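You operate a simulated robot arm through the tools that you are given. There is no shell and no other tool.

You run a simulated robot arm. Do the job below in one go: nothing can be reset, and whatever is moved stays where it is left.

## Task
Even out the yellow and green carboys with the racking hose.
Fine: orange coupler on the yellow port, purple on the green; the lever under the ledge open for one run, then shut; leave the couplers in their ports. Set down upright: coupler.

The check looks at the end state, three seconds after you hand in, the way a careful person would. Anything else that was tipped, shoved, dropped, spilled or broken makes it a failure.

## Robot
A 7-joint arm with a two-finger parallel gripper, fixed in place. Base frame: the origin is at the foot of the arm, x ahead of it, y to its left, z up. Readings come in m, degrees, newtons and seconds.
With the tool pointing down near the work surface it reaches from about 0.28 to 0.64 m from the base axis. Its first joint turns from -166.0 to 166.0 degrees. Payload 1.57 kg.
The TCP is the grasp point between the finger pads, 0.03 m short of the fingertips. In the tool frame z runs along the fingers and y along their closing line. The gripper opens to 0.08 m. The fingers are 0.017 m wide and 0.012 m thick; the gripper's body (0.04 by 0.082 m) begins 0.08 m behind the TCP.
Orientation is that of the tool frame in the base frame, as a unit quaternion [x, y, z, w]. With the fingers straight down and closing along the base's y, the tool's x points along the base's -x, its y along +y and its z along -z.

## Interface
- The arm moves only by the tool drive_tool. Its argument "increments" is a list of rows, each a list of 7 numbers: the shift along the tool's x, y, z in m, then the turn, a rotation vector about the tool's x, y, z in degrees, then the opening in per cent of the stroke, from 0 (shut) to 100 (fully open). In form: [[dx, dy, dz, rx, ry, rz, grip], ...]. A call has 1 to 20 rows; each row is the pose to reach, as a shift and turn from the pose commanded when the call began, along the tool's axes at that moment. Rows are played at 5 a second. More than 0.05 m and 8.6 degrees between two rows, or a gripper value outside its range, and nothing of the call is played. Where a pose cannot be reached the arm comes as near as it can. A force on the tool above 80 N (or 10 N above the force at the start of the call, whichever is more), or a blocked arm, ends the call early, and 0.2 s more pass. The fingers move at their own pace (about 0.072 m/s each) and stop on an object; they squeeze with about 40 N. The grip force told is the motor's: it shows also when the fingers shut on nothing. Time passes only in rows, and 0.2 s behind the last, so rows that repeat a pose let the fingers close. It gives the time, the measured TCP pose, the force on the tool (base axes), the opening and the grip force at its end, in the units of the frame above (readings bear some noise), with the torque about the TCP (base axes, N m) and any sound that the robot's microphone picked up.
- Cameras (640 x 400 px; columns grow to the right, rows downward): "scene" is fixed at [0.3998, -0.5001, 1.6313]; the picture's right is [0.99, -0.11, 0.00], its down [-0.08, -0.68, -0.73] and it looks along [0.08, 0.72, -0.69] (base axes); focal length 317 px, centre (320, 200). "wrist" rides on the gripper at [0.072, -0.007, -0.122] in the tool frame; the picture's right is [0.09, 1.00, 0.00], its down [-0.84, 0.08, -0.54] and it looks along [-0.54, 0.05, 0.84] (tool axes); focal length 238 px, centre (320, 200).
- capture(camera): a new picture of that camera. The clock stands still meanwhile.
- slide_trunk(by): slides the trunk up (or, below 0, down) by that many m; the arm rides with it, the base frame stays. It gives what a move gives, with no picture.
- locate(camera, pixels): for up to 12 pixels [column, row] of the newest picture of that camera ("zoom" is the newest enlarged one), the place [x, y, z] in the base frame of the surface seen there, good to about 0.002 m. The clock stands still meanwhile.
- inspect(camera, box): a new picture of the part [left, top, right, bottom] of that camera's present view, enlarged. The clock stands still meanwhile.
- job_done(): hands the job in; it is judged then, once.

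Leave the gripper open and the arm clear of the work at the hand-in unless told otherwise.

The tools are called after "Call:" as name(argument=value, ...) on one line, values as JSON. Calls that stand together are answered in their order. drive_tool: Moves the arm, as the interface text tells. Its arguments: {"type":"object","properties":{"increments":{"type":"array","items":{"type":"array","items":{"type":"number"}}}},"required":["increments"]} The other tools are called the same way: slide_trunk (by) slides the trunk up or down; capture (camera) takes a picture; locate (camera, pixels) gives the place of the surface under pixels of a picture; inspect (camera, box) takes an enlarged picture of a part of a camera's view; job_done () hands the job in.

At the start:

```text
time_s: 0.0
tcp_pos: [0.2458, 0.2662, 1.1576]
orientation: [0.0, 1.0, 0.0, 0.0]
force: [-0.7, 0.4, 0.0]
ft_torque: [0.02, -0.03, 0.03]
opening: 0.08
finger_force: 0.1
trunk travel left (down, up): [-0.675, 0.315]
```

scene: 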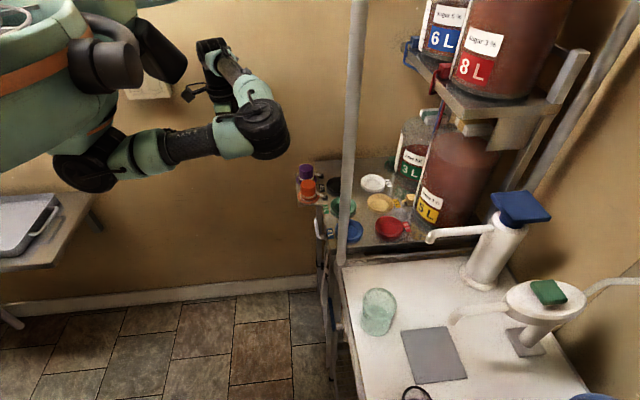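
wrist: 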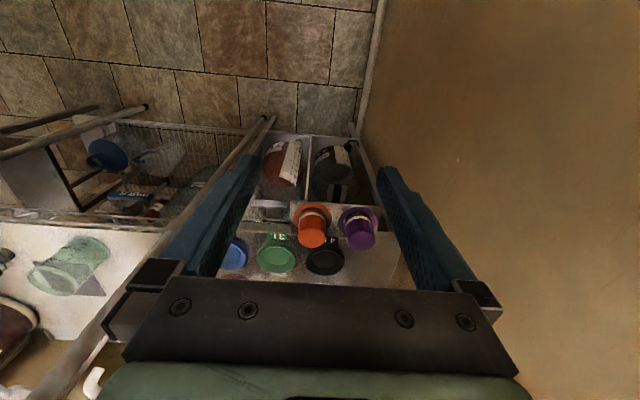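

I see a shelf with carboys to the right (yellow 5 L and green 3 L on the lower level, blue 6 L and red 8 L on the upper level), and orange and purple couplers at about (307,180) in the scene. I'll enlarge the relevant areas first.

Call:
inspect(camera="scene", box=[280, 100, 500, 260])

Call:
inspect(camera="wrist", box=[200, 120, 420, 290])

```text
2.50 times, centred on (390, 180) of scene
```

zoom: 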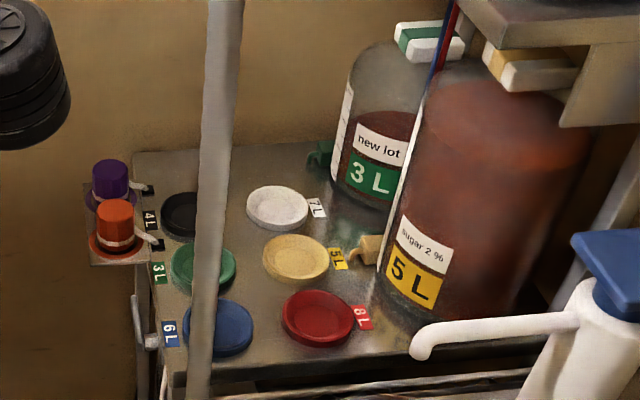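

```text
2.35 times, centred on (310, 205) of wrist
```

zoom: 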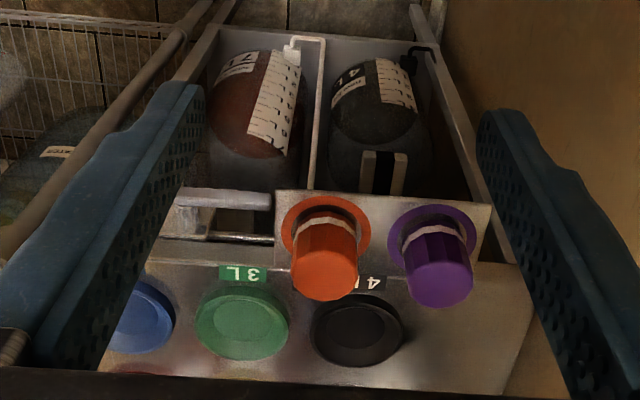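

Now I'll locate the couplers, the discs that look like ports, and the lever, using the newest wrist zoom and the scene picture.

Call:
locate(camera="zoom", pixels=[[327, 275], [440, 282], [326, 208], [430, 212], [285, 262], [484, 258], [240, 325], [356, 330], [225, 198], [200, 228], [385, 160], [270, 90]])

Call:
locate(camera="scene", pixels=[[306, 169], [307, 183], [374, 182], [380, 202], [391, 226], [343, 206], [338, 184], [355, 230], [410, 200], [420, 150], [440, 205], [330, 235]])

```text
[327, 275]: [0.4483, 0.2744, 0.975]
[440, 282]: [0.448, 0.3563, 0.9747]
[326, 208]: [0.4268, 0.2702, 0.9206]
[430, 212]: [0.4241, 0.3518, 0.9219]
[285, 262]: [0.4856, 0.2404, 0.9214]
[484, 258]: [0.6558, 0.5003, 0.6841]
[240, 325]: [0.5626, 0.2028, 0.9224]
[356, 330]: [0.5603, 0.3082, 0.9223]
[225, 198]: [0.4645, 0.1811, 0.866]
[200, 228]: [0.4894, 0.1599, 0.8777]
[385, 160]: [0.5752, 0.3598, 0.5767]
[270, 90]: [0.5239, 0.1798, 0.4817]
```

```text
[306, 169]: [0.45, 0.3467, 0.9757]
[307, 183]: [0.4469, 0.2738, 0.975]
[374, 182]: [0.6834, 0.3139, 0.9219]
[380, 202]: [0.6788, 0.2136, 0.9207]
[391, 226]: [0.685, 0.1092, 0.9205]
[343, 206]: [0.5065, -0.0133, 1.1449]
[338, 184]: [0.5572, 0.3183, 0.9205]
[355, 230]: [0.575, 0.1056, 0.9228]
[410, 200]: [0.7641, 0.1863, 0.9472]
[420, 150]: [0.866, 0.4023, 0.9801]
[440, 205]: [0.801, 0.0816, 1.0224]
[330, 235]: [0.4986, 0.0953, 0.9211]
```

The discs lie on a ledge at z≈0.921, with the couplers on a bracket at about (0.447, 0.274) and (0.448, 0.352). I'll enlarge further to understand the ports, the couplers and the lever.

Call:
inspect(camera="scene", box=[285, 155, 345, 195])

Call:
inspect(camera="scene", box=[330, 165, 420, 245])

Call:
inspect(camera="scene", box=[305, 190, 365, 250])

Call:
inspect(camera="wrist", box=[240, 170, 320, 220])

Call:
inspect(camera="wrist", box=[280, 190, 390, 260])

Call:
inspect(camera="scene", box=[380, 0, 600, 150])

Call:
inspect(camera="scene", box=[385, 100, 500, 240])

```text
10.00 times, centred on (315, 175) of scene
```

zoom: 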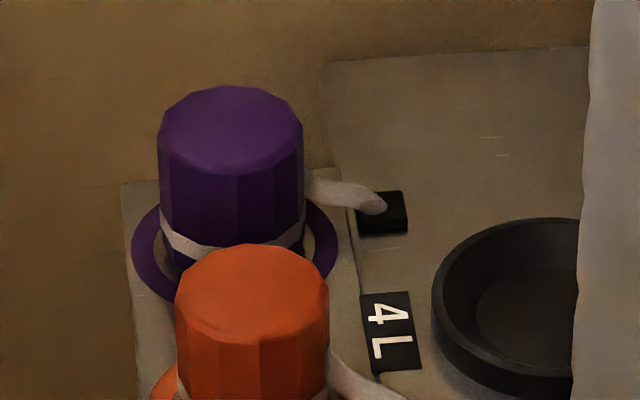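

```text
5.00 times, centred on (375, 205) of scene
```

zoom: 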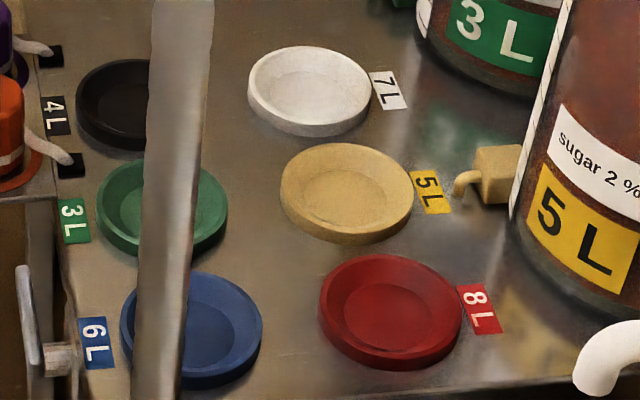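

```text
6.67 times, centred on (335, 220) of scene
```

zoom: 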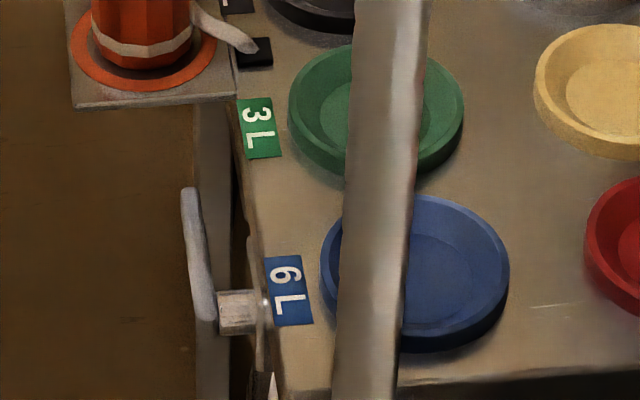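

```text
8.00 times, centred on (280, 195) of wrist
```

zoom: 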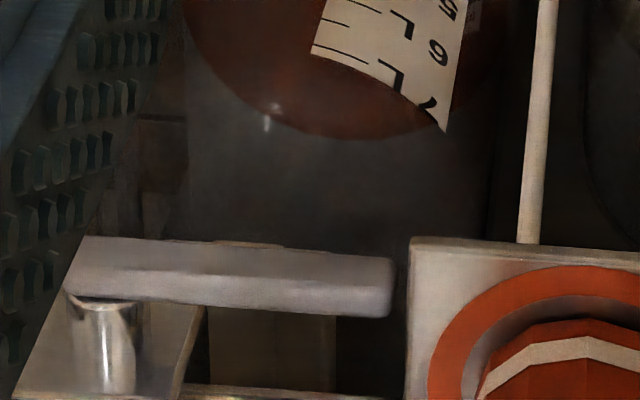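

```text
5.71 times, centred on (335, 225) of wrist
```

zoom: 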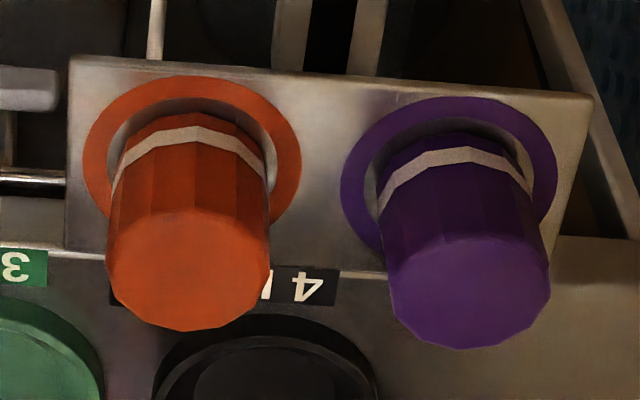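

```text
2.67 times, centred on (490, 75) of scene
```

zoom: 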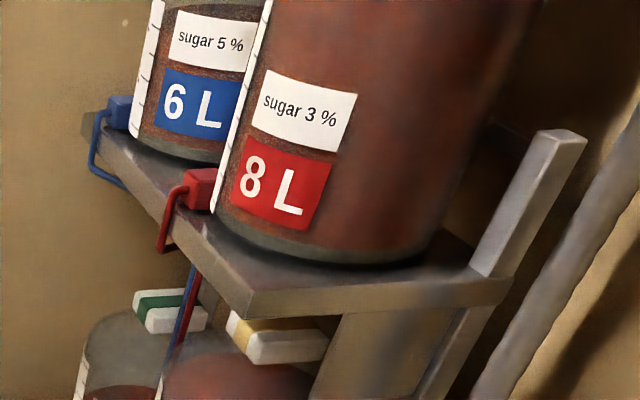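

```text
2.86 times, centred on (442, 170) of scene
```

zoom: 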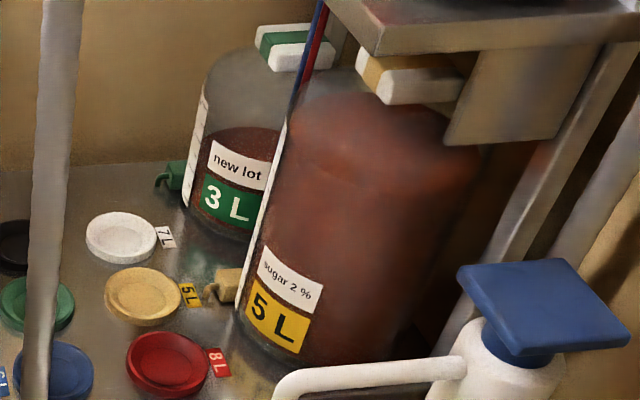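

The ports are shallow coloured cups on the ledge, and the lever is a grey bar on a stub at the ledge's front edge. I'll enlarge the lever in the wrist view and locate points on it.

Call:
inspect(camera="wrist", box=[240, 170, 320, 220])

Call:
locate(camera="zoom", pixels=[[90, 250], [90, 290], [230, 275], [380, 265], [380, 305], [105, 330], [100, 380], [170, 360], [250, 360], [420, 260], [490, 300], [530, 100]])

```text
8.00 times, centred on (280, 195) of wrist
```

zoom: 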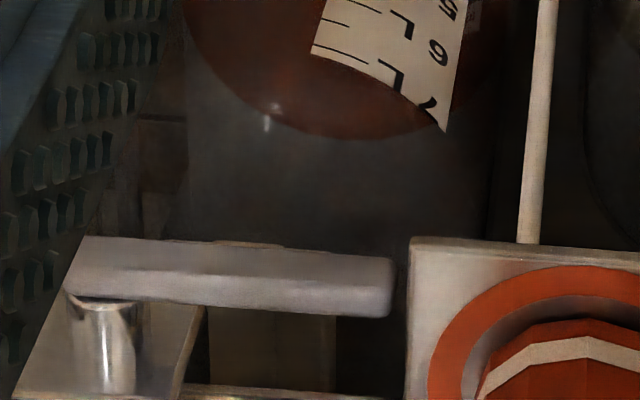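

```text
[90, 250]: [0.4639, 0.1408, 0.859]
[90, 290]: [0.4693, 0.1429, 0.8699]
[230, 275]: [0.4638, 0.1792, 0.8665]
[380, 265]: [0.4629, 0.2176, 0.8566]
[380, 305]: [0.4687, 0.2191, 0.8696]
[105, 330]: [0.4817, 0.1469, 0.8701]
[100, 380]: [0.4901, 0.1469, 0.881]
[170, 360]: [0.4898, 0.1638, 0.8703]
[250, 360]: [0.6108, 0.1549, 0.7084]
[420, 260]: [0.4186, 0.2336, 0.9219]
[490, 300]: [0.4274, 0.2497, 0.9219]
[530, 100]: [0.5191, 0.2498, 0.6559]
```

The lever is a bar at x≈0.465, y 0.137–0.225, z≈0.863, pivoting on a stub near y≈0.147. I'll check the orange coupler's white tail and the remaining surroundings in close-ups.

Call:
inspect(camera="scene", box=[292, 165, 332, 205])

Call:
locate(camera="zoom", pixels=[[150, 180], [330, 220], [400, 240], [430, 250], [100, 260], [60, 320], [300, 330], [180, 270], [230, 180]])

Call:
capture(camera="scene")

Call:
locate(camera="scene", pixels=[[355, 20], [350, 100], [345, 250], [435, 90], [500, 105], [540, 95], [410, 45], [320, 195], [320, 215], [322, 230], [325, 255], [432, 235]])

```text
10.00 times, centred on (312, 185) of scene
```

zoom: 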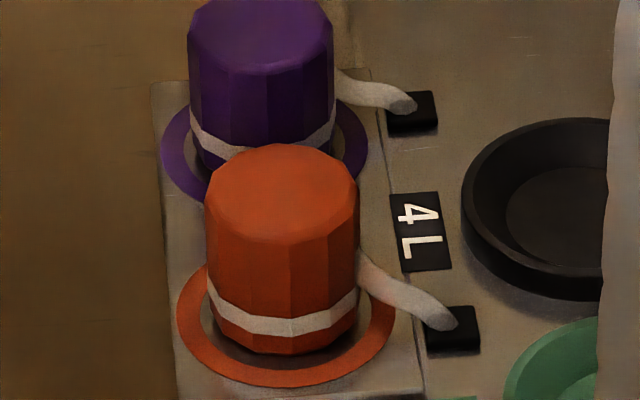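

```text
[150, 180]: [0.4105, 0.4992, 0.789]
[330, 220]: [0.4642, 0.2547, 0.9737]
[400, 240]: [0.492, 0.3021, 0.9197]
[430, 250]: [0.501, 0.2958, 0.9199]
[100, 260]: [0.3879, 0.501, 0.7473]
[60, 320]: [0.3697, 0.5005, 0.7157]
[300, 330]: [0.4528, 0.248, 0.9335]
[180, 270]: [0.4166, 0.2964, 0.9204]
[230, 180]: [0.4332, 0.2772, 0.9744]
```

```text
taken
```

scene: 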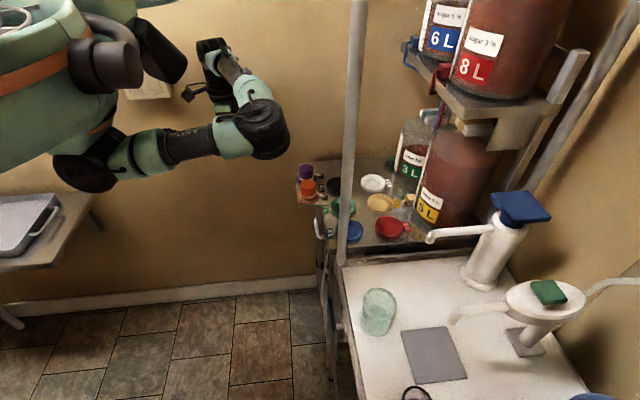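

```text
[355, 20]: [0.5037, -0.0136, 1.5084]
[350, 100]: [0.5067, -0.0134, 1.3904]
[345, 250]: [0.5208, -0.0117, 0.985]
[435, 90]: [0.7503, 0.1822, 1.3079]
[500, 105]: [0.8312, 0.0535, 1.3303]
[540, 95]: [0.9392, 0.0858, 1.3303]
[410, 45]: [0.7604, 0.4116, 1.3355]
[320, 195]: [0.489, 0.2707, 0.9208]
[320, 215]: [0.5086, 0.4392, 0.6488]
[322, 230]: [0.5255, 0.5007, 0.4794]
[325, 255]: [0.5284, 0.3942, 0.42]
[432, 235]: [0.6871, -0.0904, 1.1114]
```

The white tails run from the couplers to black blocks on the ledge and look like hose ends. Next I'll move the open gripper back and down to about (0.30, 0.18, 1.06), in free space, so the wrist camera can look at the lever and the ledge's front.

Call:
drive_tool(increments=[[-0.011, -0.017, 0.02, 0, 0, 0, 100], [-0.022, -0.034, 0.04, 0, 0, 0, 100], [-0.033, -0.052, 0.06, 0, 0, 0, 100], [-0.044, -0.069, 0.08, 0, 0, 0, 100], [-0.054, -0.086, 0.098, 0, 0, 0, 100]])

Call:
capture(camera="wrist")

```text
time_s: 1.2
tcp_pos: [0.2969, 0.1802, 1.059]
orientation: [-0.001, 1.0, 0.0, 0.0]
force: [-0.3, -0.5, -0.2]
ft_torque: [0.0, 0.01, -0.01]
opening: 0.0797
finger_force: 0.0
trunk travel left (down, up): [-0.675, 0.315]
```

```text
taken
```

wrist: 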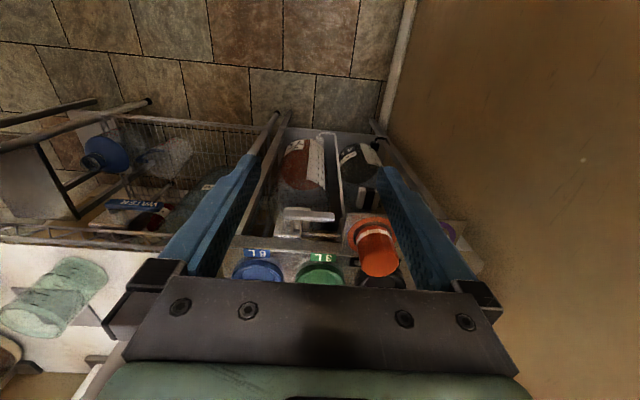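

The wrist view now shows the lever at about (300,215) in front of the ledge. I'll enlarge it.

Call:
inspect(camera="wrist", box=[250, 190, 370, 265])

Call:
locate(camera="zoom", pixels=[[190, 110], [190, 135], [300, 120], [440, 120], [440, 145], [215, 170], [220, 200], [160, 215], [300, 235], [380, 230], [500, 260], [100, 230]])

```text
5.33 times, centred on (310, 228) of wrist
```

zoom: 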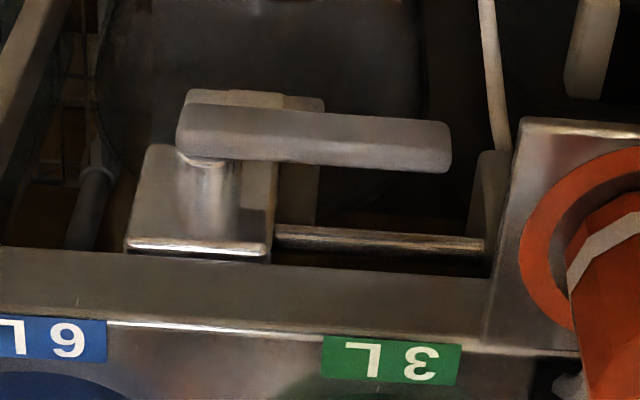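

```text
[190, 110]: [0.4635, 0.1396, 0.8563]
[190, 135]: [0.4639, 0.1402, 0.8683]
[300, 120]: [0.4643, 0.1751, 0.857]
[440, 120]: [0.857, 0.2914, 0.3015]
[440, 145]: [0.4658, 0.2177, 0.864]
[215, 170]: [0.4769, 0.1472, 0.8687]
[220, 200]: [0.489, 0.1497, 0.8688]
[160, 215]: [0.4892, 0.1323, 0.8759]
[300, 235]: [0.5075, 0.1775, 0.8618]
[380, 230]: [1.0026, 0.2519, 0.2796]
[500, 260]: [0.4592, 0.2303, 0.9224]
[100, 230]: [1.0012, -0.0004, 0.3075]
```

The lever bar is parallel to y, on a stub from a metal block (x≈0.489), with a rod going +y behind it. I want a frontal view of it. First I'll check where the table at the left of the scene is, before lowering the trunk.

Call:
locate(camera="scene", pixels=[[20, 230], [80, 210], [50, 250], [60, 190], [90, 190], [170, 150], [265, 130], [40, 100], [110, 60], [15, 320]])

Call:
capture(camera="scene")

```text
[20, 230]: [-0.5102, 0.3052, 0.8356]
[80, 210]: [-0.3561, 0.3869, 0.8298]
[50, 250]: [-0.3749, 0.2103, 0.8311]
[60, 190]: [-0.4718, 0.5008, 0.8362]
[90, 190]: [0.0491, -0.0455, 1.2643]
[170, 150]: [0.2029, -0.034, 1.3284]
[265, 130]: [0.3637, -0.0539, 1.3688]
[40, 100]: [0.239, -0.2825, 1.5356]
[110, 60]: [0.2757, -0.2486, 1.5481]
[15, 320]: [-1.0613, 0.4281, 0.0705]
```

```text
taken
```

scene: 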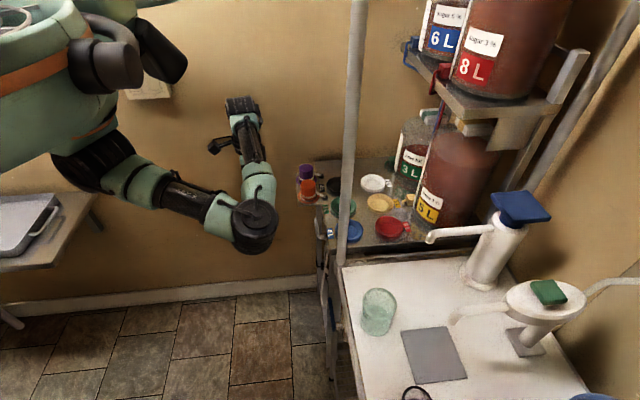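

The elbow bulges toward −y, near the pole at (0.505, −0.013). I'll locate the arm's elbow before going further.

Call:
locate(camera="scene", pixels=[[255, 225], [275, 225], [255, 250], [240, 225], [205, 205], [140, 180], [255, 180], [245, 130], [240, 105], [215, 148], [100, 170]])

```text
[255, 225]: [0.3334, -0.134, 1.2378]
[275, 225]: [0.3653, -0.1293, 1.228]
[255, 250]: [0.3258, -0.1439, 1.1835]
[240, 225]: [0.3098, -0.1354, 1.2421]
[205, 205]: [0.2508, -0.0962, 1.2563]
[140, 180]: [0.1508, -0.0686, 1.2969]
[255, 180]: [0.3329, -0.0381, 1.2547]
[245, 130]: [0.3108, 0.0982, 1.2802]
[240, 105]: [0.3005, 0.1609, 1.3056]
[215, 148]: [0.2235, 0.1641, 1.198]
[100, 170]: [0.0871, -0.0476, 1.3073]
```

The elbow is at about (0.33, −0.12, 1.2), clear of the pole by 0.13 m in x, with nothing beneath it. I'll lower the trunk by 0.18 m, which puts the TCP near z 0.88 in the free space in front of the ledge.

Call:
slide_trunk(by=-0.18)

Call:
capture(camera="scene")

Call:
capture(camera="wrist")

```text
time_s: 3.2
tcp_pos: [0.2972, 0.1816, 0.8812]
orientation: [-0.001, 1.0, 0.001, 0.0]
force: [0.2, 0.3, 0.4]
ft_torque: [0.0, 0.01, 0.02]
opening: 0.0802
finger_force: 0.1
trunk travel left (down, up): [-0.495, 0.495]
```

```text
taken
```

scene: 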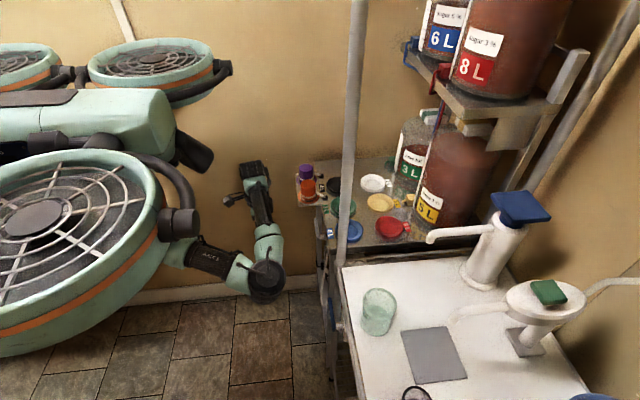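

```text
taken
```

wrist: 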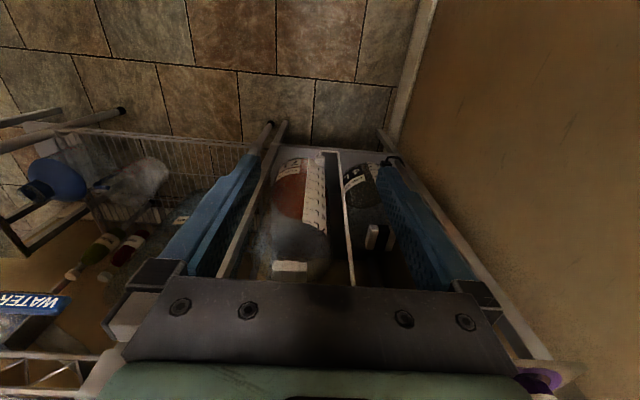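

The wrist view looks down past the ledge, so the lever is out of view. I'll tilt the tool forward by 45 degrees in place (rotation about tool y) so the camera looks almost horizontally at the ledge's front.

Call:
drive_tool(increments=[[0, 0, 0, 0, -7.5, 0, 100], [0, 0, 0, 0, -15, 0, 100], [0, 0, 0, 0, -22.5, 0, 100], [0, 0, 0, 0, -30, 0, 100], [0, 0, 0, 0, -37.5, 0, 100], [0, 0, 0, 0, -45, 0, 100]])

Call:
capture(camera="wrist")

Call:
capture(camera="scene")

```text
time_s: 4.6
tcp_pos: [0.3024, 0.1954, 0.8745]
orientation: [0.0, 0.923, -0.001, 0.384]
force: [0.5, 0.3, 0.3]
ft_torque: [0.02, 0.03, 0.01]
opening: 0.0801
finger_force: 0.1
out of reach, approached as far as the arm can: row 4, 5, 6
trunk travel left (down, up): [-0.495, 0.495]
```

```text
taken
```

wrist: 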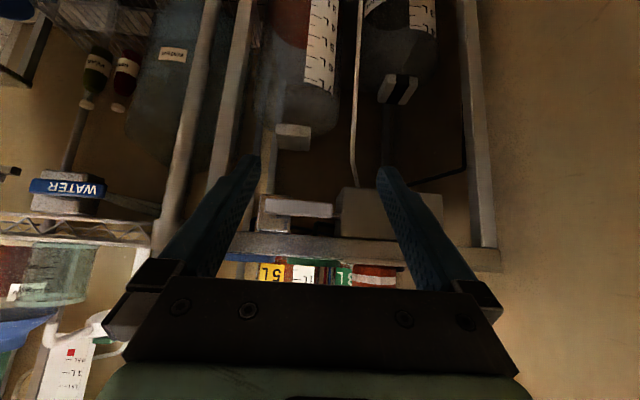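

```text
taken
```

scene: 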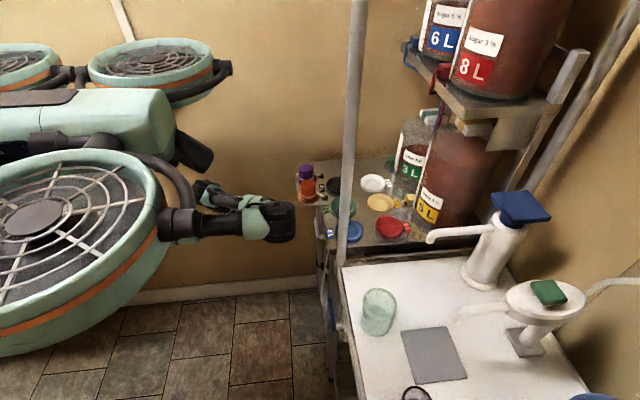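

This is a good frontal view, though upside down. I'll enlarge the lever at about (300,210) and locate points on it.

Call:
inspect(camera="wrist", box=[230, 180, 430, 290])

Call:
inspect(camera="wrist", box=[245, 185, 345, 247])

Call:
locate(camera="zoom", pixels=[[130, 75], [130, 150], [150, 110], [350, 110], [540, 110], [350, 80], [350, 170], [110, 200], [250, 215], [400, 230], [560, 250], [120, 320]])

```text
3.20 times, centred on (330, 235) of wrist
```

zoom: 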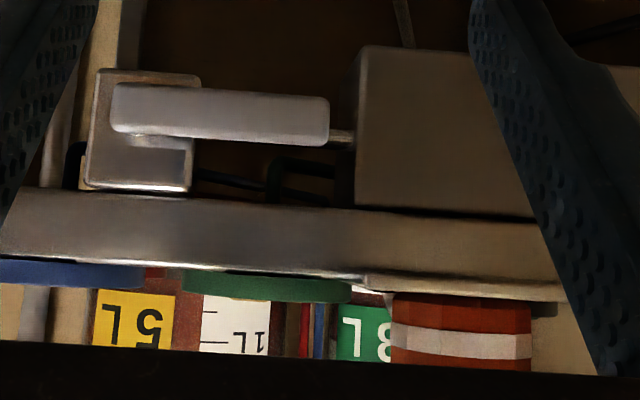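

```text
6.40 times, centred on (295, 216) of wrist
```

zoom: 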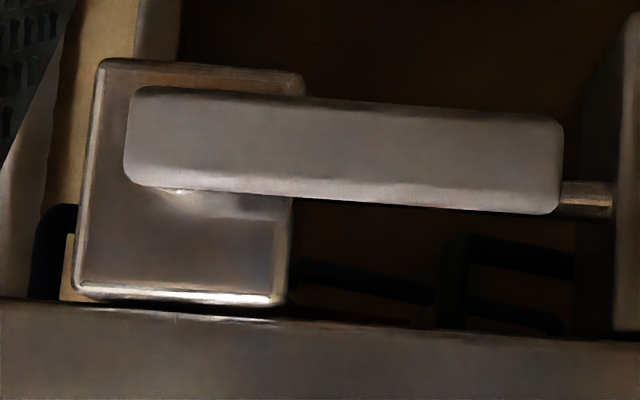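

```text
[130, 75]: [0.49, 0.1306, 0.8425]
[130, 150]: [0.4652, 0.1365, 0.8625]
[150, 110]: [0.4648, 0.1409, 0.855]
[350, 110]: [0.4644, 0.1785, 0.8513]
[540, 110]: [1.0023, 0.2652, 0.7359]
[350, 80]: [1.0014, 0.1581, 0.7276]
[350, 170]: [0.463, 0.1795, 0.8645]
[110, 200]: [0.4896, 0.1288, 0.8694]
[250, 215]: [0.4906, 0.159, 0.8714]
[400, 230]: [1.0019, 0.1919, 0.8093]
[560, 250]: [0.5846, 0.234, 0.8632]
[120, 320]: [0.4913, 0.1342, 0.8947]
```

The valve block (y 0.123–0.165) sits under the ledge, and the lever bar spans y 0.136–0.222 at z 0.849–0.868, at x≈0.464–0.475. The lever looks free to swing up or down, and a pipe runs along +y from the block. The couplers come first. I'll raise the trunk by 0.08 m and reduce the tilt to 30 degrees, because a tilted tool reaches the yellow port better.

Call:
slide_trunk(by=0.08)

Call:
drive_tool(increments=[[0.014, -0.007, -0.014, 0, 5, 0, 100], [0.03, -0.01, -0.03, 0, 10, 0, 100], [0.045, -0.01, -0.045, 0, 15, 0, 100], [0.055, 0, -0.075, 0, 15, 0, 100], [0.055, 0.03, -0.105, 0, 15, 0, 100]])

```text
time_s: 5.8
tcp_pos: [0.303, 0.1957, 0.955]
orientation: [0.0, 0.924, -0.001, 0.382]
force: [0.4, -0.2, -1.0]
ft_torque: [0.01, -0.02, 0.0]
opening: 0.0798
finger_force: 0.1
trunk travel left (down, up): [-0.575, 0.415]
```

```text
time_s: 7.0
tcp_pos: [0.1908, 0.2282, 0.9869]
orientation: [0.001, 0.966, -0.001, 0.259]
force: [-0.3, -0.7, 0.1]
ft_torque: [0.01, 0.0, 0.0]
opening: 0.0801
finger_force: 0.1
out of reach, approached as far as the arm can: row 1, 2, 3, 4
trunk travel left (down, up): [-0.575, 0.415]
```

I moved the wrong way in x and the TCP is now back at (0.191, 0.228, 0.987), which is still free space, with the tilt at 30 degrees as wanted. Next I go up to z≈1.08, then forward to above the orange coupler at (0.447, 0.274).

Call:
drive_tool(increments=[[-0.024, 0, -0.0412, 0, 0, 0, 100], [-0.0475, 0, -0.0823, 0, 0, 0, 100], [-0.0845, 0.0077, -0.061, 0, 0, 0, 100], [-0.1215, 0.0153, -0.0396, 0, 0, 0, 100], [-0.1584, 0.023, -0.0183, 0, 0, 0, 100], [-0.1954, 0.0307, 0.003, 0, 0, 0, 100], [-0.2323, 0.0383, 0.0244, 0, 0, 0, 100], [-0.2692, 0.046, 0.0457, 0, 0, 0, 100]])

Call:
capture(camera="wrist")

Call:
capture(camera="scene")

```text
time_s: 8.8
tcp_pos: [0.4492, 0.2701, 1.0839]
orientation: [0.0, 0.966, -0.001, 0.258]
force: [0.4, -0.2, -1.1]
ft_torque: [0.0, 0.02, 0.0]
opening: 0.08
finger_force: 0.0
trunk travel left (down, up): [-0.575, 0.415]
```

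```text
taken
```

wrist: 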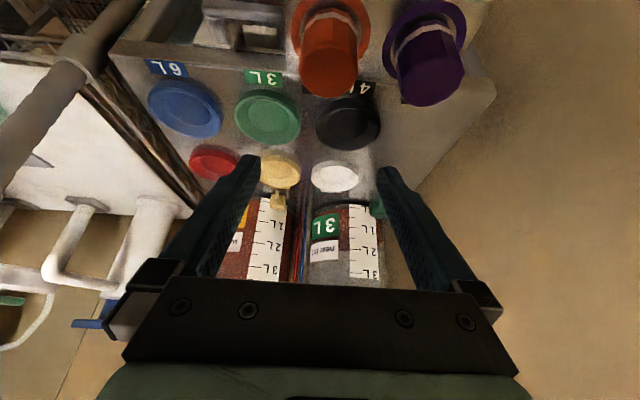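

```text
taken
```

scene: 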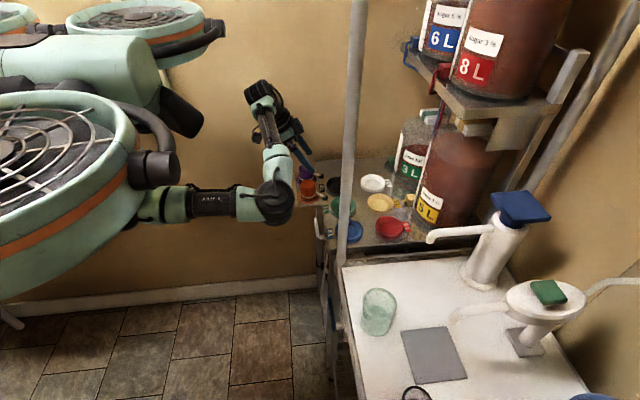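

This view shows all six ports plus the scale strips of the 5 L and 3 L carboys. I'll enlarge the ports and carboys for precise positions and levels, and check the elbow against the pole.

Call:
locate(camera="scene", pixels=[[275, 205], [290, 200], [275, 222], [278, 165], [265, 110], [340, 230], [346, 150]])

Call:
inspect(camera="wrist", box=[230, 140, 390, 285])

Call:
inspect(camera="wrist", box=[140, 0, 480, 200])

```text
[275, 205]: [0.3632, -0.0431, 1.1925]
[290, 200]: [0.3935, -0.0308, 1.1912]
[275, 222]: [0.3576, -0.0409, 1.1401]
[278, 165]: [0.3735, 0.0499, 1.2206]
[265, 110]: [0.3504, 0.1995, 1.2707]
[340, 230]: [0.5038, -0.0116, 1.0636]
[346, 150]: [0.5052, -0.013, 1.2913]
```

```text
2.76 times, centred on (310, 212) of wrist
```

zoom: 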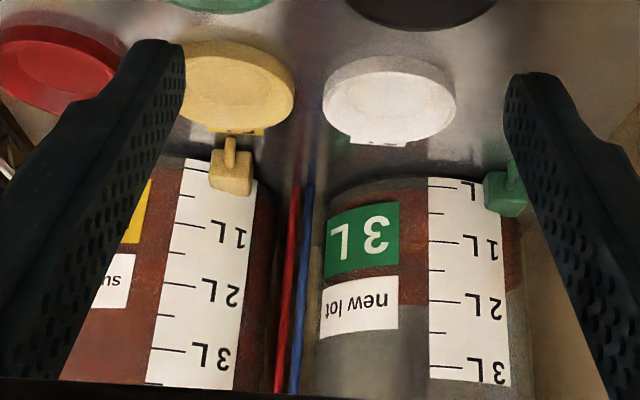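

```text
1.88 times, centred on (310, 100) of wrist
```

zoom: 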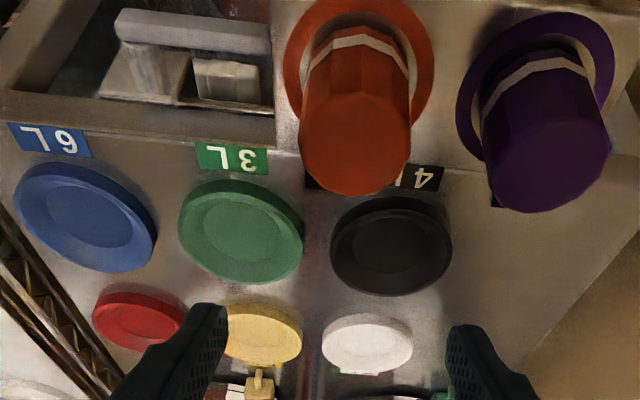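

The elbow stays within radius ≈0.4 of the base axis, clear of the pole. Now I'll locate points across the green and yellow ports, and the coupler positions, in this latest zoom.

Call:
locate(camera="zoom", pixels=[[240, 235], [240, 183], [240, 278], [183, 230], [297, 240], [240, 205], [195, 230], [265, 335], [295, 340], [265, 362], [262, 308], [232, 330]])

Call:
locate(camera="zoom", pixels=[[355, 150], [305, 150], [405, 150], [355, 105], [355, 190], [550, 170], [500, 165], [605, 160], [550, 115], [545, 208], [355, 40], [310, 60]])

```text
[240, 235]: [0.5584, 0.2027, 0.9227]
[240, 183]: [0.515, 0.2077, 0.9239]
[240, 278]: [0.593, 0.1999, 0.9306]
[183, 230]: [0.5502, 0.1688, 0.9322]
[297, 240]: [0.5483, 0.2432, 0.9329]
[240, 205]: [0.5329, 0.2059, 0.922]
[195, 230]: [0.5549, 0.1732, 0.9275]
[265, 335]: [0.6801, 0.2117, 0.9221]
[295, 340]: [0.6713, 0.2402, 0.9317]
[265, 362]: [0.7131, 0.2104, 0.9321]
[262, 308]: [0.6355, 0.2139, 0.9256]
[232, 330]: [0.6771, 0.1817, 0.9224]
```

```text
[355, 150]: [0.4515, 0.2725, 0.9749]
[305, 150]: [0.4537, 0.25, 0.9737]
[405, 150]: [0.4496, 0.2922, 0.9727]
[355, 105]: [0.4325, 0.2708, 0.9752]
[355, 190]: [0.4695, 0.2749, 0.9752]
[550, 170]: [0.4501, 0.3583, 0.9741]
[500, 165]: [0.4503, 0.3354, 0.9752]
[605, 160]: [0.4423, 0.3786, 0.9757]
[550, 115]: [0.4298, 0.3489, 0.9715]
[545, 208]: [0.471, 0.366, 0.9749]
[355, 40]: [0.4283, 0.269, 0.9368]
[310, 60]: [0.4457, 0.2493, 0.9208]
```

Port geometry: floor z≈0.922, rim z≈0.933, green centre ≈(0.556, 0.205), yellow centre ≈(0.676, 0.211). The coupler tops are at z 0.975, orange ≈(0.451, 0.272) and purple ≈(0.450, 0.3575). Before gripping anything I'll test reach over the yellow port with the empty gripper at z≈1.08.

Call:
drive_tool(increments=[[-0.0333, -0.0097, 0.0193, 0, 0, 0, 100], [-0.0667, -0.0193, 0.0385, 0, 0, 0, 100], [-0.1, -0.029, 0.0578, 0, 0, 0, 100], [-0.1333, -0.0387, 0.077, 0, 0, 0, 100], [-0.1667, -0.0483, 0.0963, 0, 0, 0, 100], [-0.2, -0.058, 0.1155, 0, 0, 0, 100]])

Call:
capture(camera="wrist")

Call:
capture(camera="scene")

```text
time_s: 10.2
tcp_pos: [0.6784, 0.2137, 1.0852]
orientation: [0.0, 0.966, 0.0, 0.259]
force: [0.1, 0.0, 0.6]
ft_torque: [0.0, -0.01, 0.01]
opening: 0.0801
finger_force: 0.1
trunk travel left (down, up): [-0.575, 0.415]
```

```text
taken
```

wrist: 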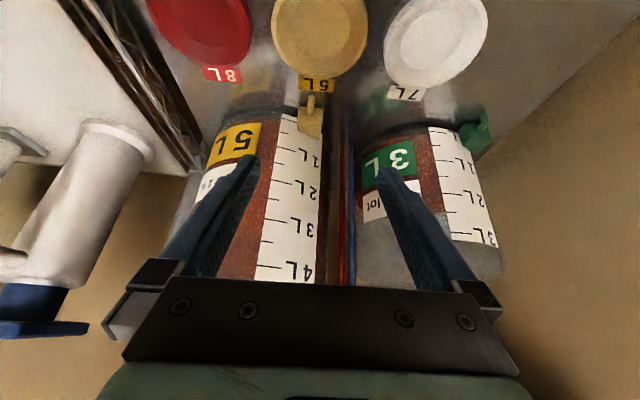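

```text
taken
```

scene: 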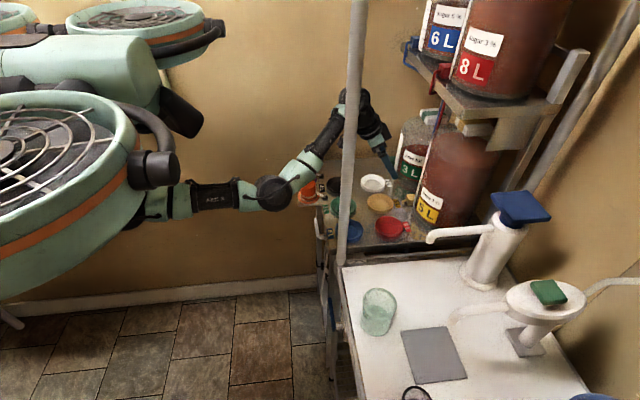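

Reach over yellow is fine at 30 degrees of tilt: the TCP reads (0.678, 0.214, 1.085). I'll locate the yellow port's rim in this close view.

Call:
inspect(camera="wrist", box=[255, 0, 385, 85])

Call:
locate(camera="zoom", pixels=[[95, 100], [120, 100], [160, 100], [310, 100], [460, 100], [500, 100], [535, 100], [310, 20], [310, 230], [310, 300], [310, 340], [310, 375]])

Call:
inspect(camera="wrist", box=[200, 100, 500, 285])

```text
4.71 times, centred on (320, 42) of wrist
```

zoom: 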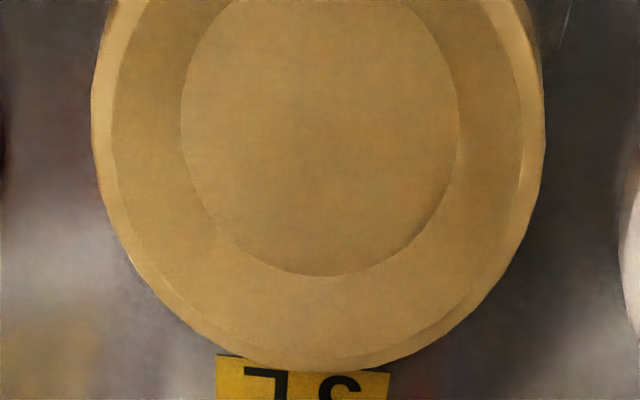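

```text
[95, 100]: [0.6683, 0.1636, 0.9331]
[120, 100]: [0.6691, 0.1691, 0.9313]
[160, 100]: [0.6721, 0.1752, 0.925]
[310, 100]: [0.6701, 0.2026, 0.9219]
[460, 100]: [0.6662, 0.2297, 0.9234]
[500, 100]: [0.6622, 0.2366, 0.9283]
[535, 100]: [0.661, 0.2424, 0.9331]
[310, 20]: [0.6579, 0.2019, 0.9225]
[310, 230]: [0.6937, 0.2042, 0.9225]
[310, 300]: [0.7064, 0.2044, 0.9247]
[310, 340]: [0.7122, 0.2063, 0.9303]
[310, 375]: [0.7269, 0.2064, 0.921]
```

```text
2.13 times, centred on (350, 192) of wrist
```

zoom: 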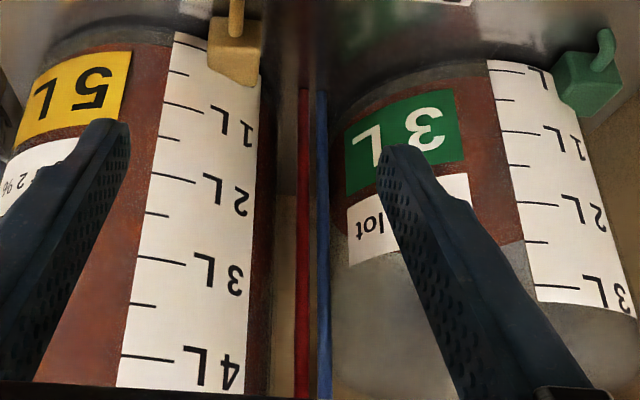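

The carboy scales show yellow at over 4 L and green at about 2.2 L. The yellow port centre from the wrist view is about (0.676, 0.204). I'll cross-check this with an enlarged scene view, since eyeballing earlier gave y≈0.212.

Call:
inspect(camera="scene", box=[360, 185, 400, 215])

Call:
locate(camera="zoom", pixels=[[320, 200], [250, 200], [400, 200], [320, 130], [320, 260], [230, 170], [440, 230], [180, 200], [470, 200], [320, 90], [320, 330]])

```text
13.33 times, centred on (380, 200) of scene
```

zoom: 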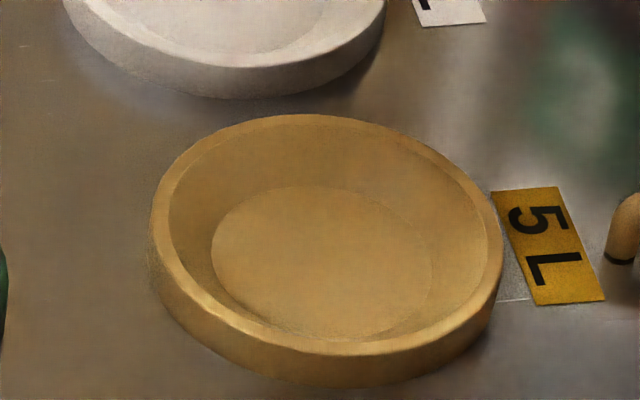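

```text
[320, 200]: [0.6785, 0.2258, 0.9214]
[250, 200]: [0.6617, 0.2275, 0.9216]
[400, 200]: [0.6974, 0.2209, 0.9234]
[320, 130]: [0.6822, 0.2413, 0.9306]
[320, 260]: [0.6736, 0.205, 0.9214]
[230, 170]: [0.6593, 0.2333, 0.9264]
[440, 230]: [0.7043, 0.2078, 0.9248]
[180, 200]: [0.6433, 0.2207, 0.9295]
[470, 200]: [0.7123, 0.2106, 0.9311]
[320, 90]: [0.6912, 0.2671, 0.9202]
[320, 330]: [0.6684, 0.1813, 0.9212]
```

The scene zoom agrees: the yellow floor's centre is at ≈(0.675, 0.2045), with floor radius ≈0.025. Now I'll go back to above the orange coupler and measure it precisely.

Call:
drive_tool(increments=[[0.0328, 0.0096, -0.019, 0, 0, 0, 100], [0.0656, 0.0193, -0.0379, 0, 0, 0, 100], [0.0985, 0.0289, -0.0569, 0, 0, 0, 100], [0.1313, 0.0385, -0.0758, 0, 0, 0, 100], [0.1641, 0.0482, -0.0948, 0, 0, 0, 100], [0.1969, 0.0578, -0.1137, 0, 0, 0, 100]])

Call:
inspect(camera="wrist", box=[270, 0, 480, 130])

Call:
locate(camera="zoom", pixels=[[95, 200], [260, 200], [180, 110], [180, 280], [120, 140], [240, 140], [180, 200], [395, 220], [580, 210], [490, 220], [490, 310], [480, 130]])

```text
time_s: 11.6
tcp_pos: [0.4484, 0.2713, 1.0847]
orientation: [0.0, 0.966, -0.001, 0.258]
force: [0.1, 0.8, 0.2]
ft_torque: [0.01, 0.0, 0.02]
opening: 0.0799
finger_force: 0.0
trunk travel left (down, up): [-0.575, 0.415]
```

```text
3.05 times, centred on (375, 65) of wrist
```

zoom: 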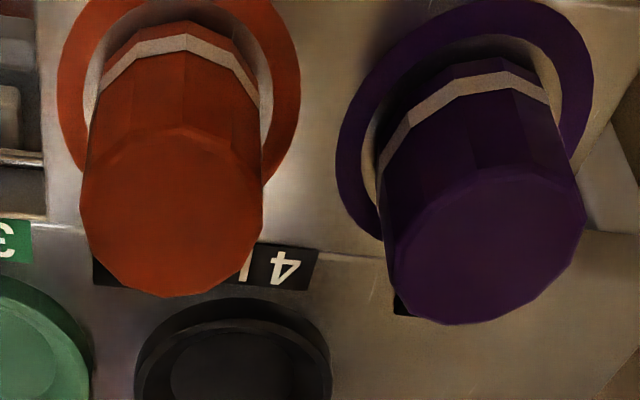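

```text
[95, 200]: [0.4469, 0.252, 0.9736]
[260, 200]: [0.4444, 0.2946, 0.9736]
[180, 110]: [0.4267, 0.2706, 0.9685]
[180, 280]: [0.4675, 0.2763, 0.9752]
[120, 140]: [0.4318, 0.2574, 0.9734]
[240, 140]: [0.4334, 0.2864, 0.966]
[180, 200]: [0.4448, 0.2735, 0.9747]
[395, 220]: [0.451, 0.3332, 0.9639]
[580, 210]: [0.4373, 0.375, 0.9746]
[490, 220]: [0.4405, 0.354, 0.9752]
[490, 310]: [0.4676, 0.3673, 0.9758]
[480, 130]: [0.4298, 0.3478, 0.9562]
```

Orange's top spans y 0.248–0.296 and x 0.4285–0.472, so its centre is ≈(0.450, 0.272) and its diameter ≈0.047. I'll lower straight down over it to TCP z≈0.99 with the fingers open (they pass at y±0.04) and check.

Call:
drive_tool(increments=[[0.0115, 0.0002, 0.021, 0, 0, 0, 100], [0.023, 0.0004, 0.042, 0, 0, 0, 100], [0.0345, 0.0006, 0.062, 0, 0, 0, 100], [0.046, 0.0007, 0.083, 0, 0, 0, 100]])

Call:
capture(camera="wrist")

Call:
inspect(camera="scene", box=[260, 130, 350, 200])

```text
time_s: 12.6
tcp_pos: [0.4514, 0.2706, 0.9923]
orientation: [0.0, 0.966, -0.001, 0.259]
force: [-0.2, 0.5, 0.3]
ft_torque: [0.0, 0.0, -0.02]
opening: 0.08
finger_force: 0.1
trunk travel left (down, up): [-0.575, 0.415]
```

```text
taken
```

wrist: 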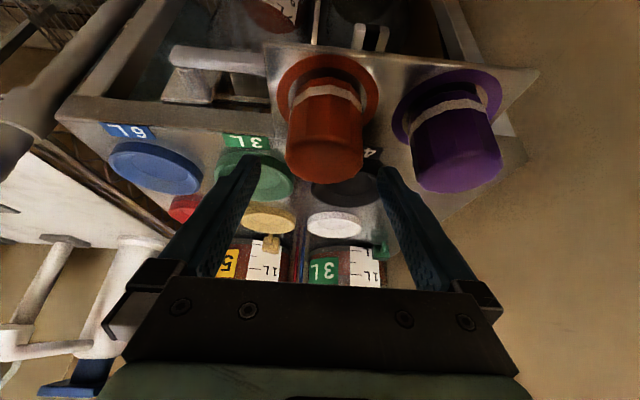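

```text
5.71 times, centred on (305, 165) of scene
```

zoom: 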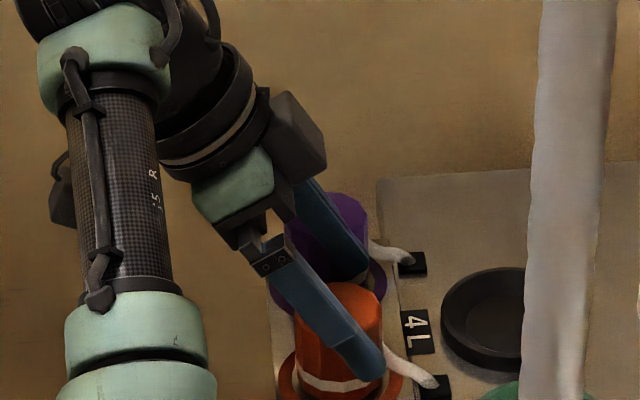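

The fingers straddle the orange coupler, which sits centred between them. I'll lower the last 26 mm to z≈0.966 and then close the fingers.

Call:
drive_tool(increments=[[0.007, 0.0012, 0.011, 0, 0, 0, 100], [0.0139, 0.0012, 0.022, 0, 0, 0, 100], [0.0139, 0.0012, 0.022, 0, 0, 0, 100]])

Call:
drive_tool(increments=[[0, 0, 0, 0, 0, 0, 70], [0, 0, 0, 0, 0, 0, 50], [0, 0, 0, 0, 0, 0, 0], [0, 0, 0, 0, 0, 0, 0], [0, 0, 0, 0, 0, 0, 0], [0, 0, 0, 0, 0, 0, 0]])

Call:
inspect(camera="scene", box=[260, 130, 350, 200])

```text
time_s: 13.4
tcp_pos: [0.4504, 0.2713, 0.9641]
orientation: [0.0, 0.966, -0.001, 0.258]
force: [-0.1, -0.4, 0.4]
ft_torque: [0.01, -0.03, -0.01]
opening: 0.0801
finger_force: 0.1
trunk travel left (down, up): [-0.575, 0.415]
```

```text
time_s: 14.8
tcp_pos: [0.4493, 0.2717, 0.9648]
orientation: [0.001, 0.966, -0.001, 0.258]
force: [-0.4, 0.6, 0.4]
ft_torque: [0.06, 0.03, 0.0]
opening: 0.0491
finger_force: 39.7
trunk travel left (down, up): [-0.575, 0.415]
```

```text
5.71 times, centred on (305, 165) of scene
```

zoom: 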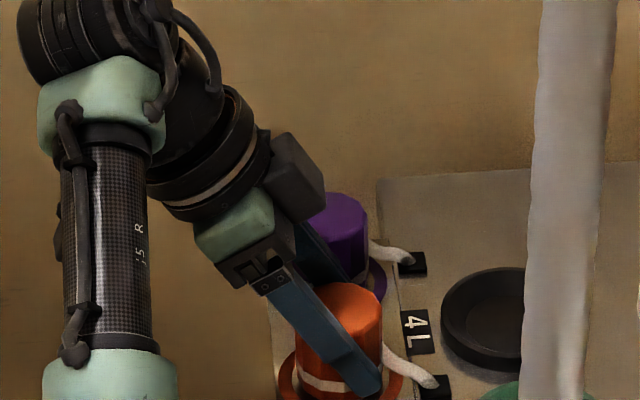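

The coupler is gripped at 0.049 m with 39.7 N. I'll lift straight up 4 cm and watch the force for any pull from a hose.

Call:
drive_tool(increments=[[-0.005, 0, -0.0087, 0, 0, 0, 0], [-0.01, 0, -0.0173, 0, 0, 0, 0], [-0.02, 0, -0.0346, 0, 0, 0, 0], [-0.02, 0, -0.0346, 0, 0, 0, 0]])

Call:
inspect(camera="scene", box=[260, 130, 350, 200])

Call:
capture(camera="wrist")

```text
time_s: 15.8
tcp_pos: [0.4523, 0.273, 1.0047]
orientation: [0.0, 0.966, -0.001, 0.258]
force: [-0.3, 0.1, -1.9]
ft_torque: [-0.01, 0.02, -0.01]
opening: 0.0489
finger_force: 39.8
trunk travel left (down, up): [-0.575, 0.415]
```

```text
5.71 times, centred on (305, 165) of scene
```

zoom: 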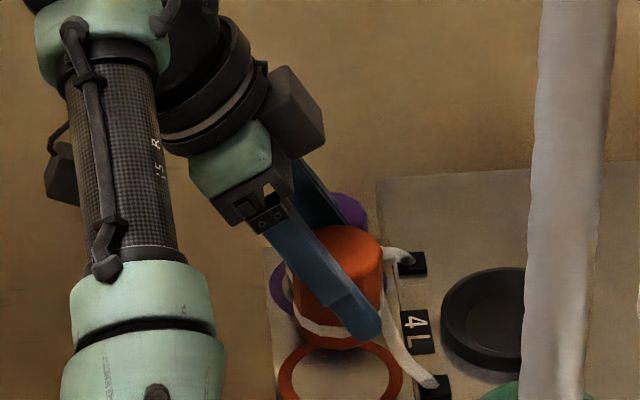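

```text
taken
```

wrist: 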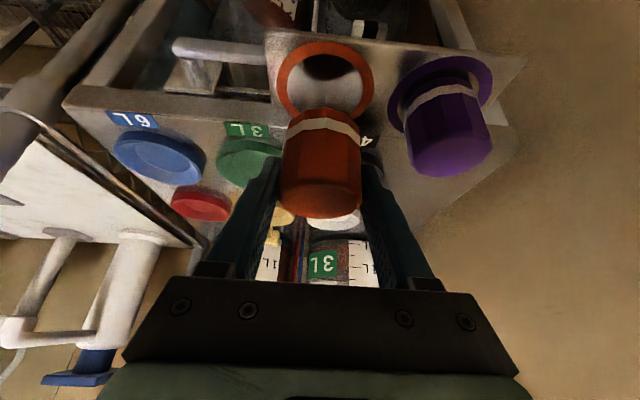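

The coupler is lifted with its white hose trailing to the black block, and the force is only about its own weight (~1.9 N). I'll measure the coupler in the grip to know its offset from the TCP.

Call:
inspect(camera="wrist", box=[260, 95, 390, 225])

Call:
locate(camera="zoom", pixels=[[200, 310], [200, 270], [200, 350], [130, 290], [270, 290], [200, 250], [200, 200], [200, 110], [200, 90], [130, 310], [290, 310], [200, 365]])

```text
3.08 times, centred on (325, 160) of wrist
```

zoom: 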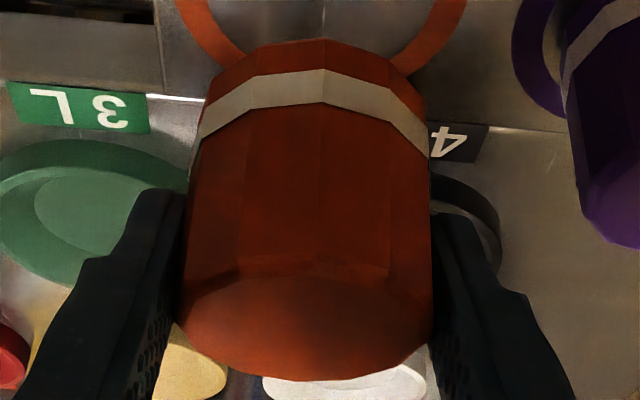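

```text
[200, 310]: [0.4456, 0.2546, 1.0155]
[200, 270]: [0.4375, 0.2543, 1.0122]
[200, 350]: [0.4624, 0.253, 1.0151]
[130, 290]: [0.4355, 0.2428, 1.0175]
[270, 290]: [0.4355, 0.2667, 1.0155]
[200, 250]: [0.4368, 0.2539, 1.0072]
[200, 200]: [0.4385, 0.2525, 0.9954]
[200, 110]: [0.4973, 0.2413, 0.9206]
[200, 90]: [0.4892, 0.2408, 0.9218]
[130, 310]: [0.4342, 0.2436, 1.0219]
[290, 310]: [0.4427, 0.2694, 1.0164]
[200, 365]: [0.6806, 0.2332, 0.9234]
```

I'll sample the middle column of the coupler (col 310) for its near face, top face and far edge.

Call:
locate(camera="zoom", pixels=[[310, 50], [310, 130], [310, 200], [310, 250], [310, 275], [310, 300], [310, 340], [310, 360], [310, 376], [195, 330], [425, 330], [420, 200]])

```text
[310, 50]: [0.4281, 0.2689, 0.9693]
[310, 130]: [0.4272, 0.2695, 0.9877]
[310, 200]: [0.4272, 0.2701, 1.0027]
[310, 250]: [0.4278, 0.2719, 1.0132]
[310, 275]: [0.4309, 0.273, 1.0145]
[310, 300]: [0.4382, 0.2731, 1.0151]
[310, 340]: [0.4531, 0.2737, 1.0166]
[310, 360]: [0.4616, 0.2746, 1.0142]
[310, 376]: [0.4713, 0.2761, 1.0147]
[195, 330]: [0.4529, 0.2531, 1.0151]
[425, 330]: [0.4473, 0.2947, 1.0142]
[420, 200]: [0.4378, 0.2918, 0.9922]
```

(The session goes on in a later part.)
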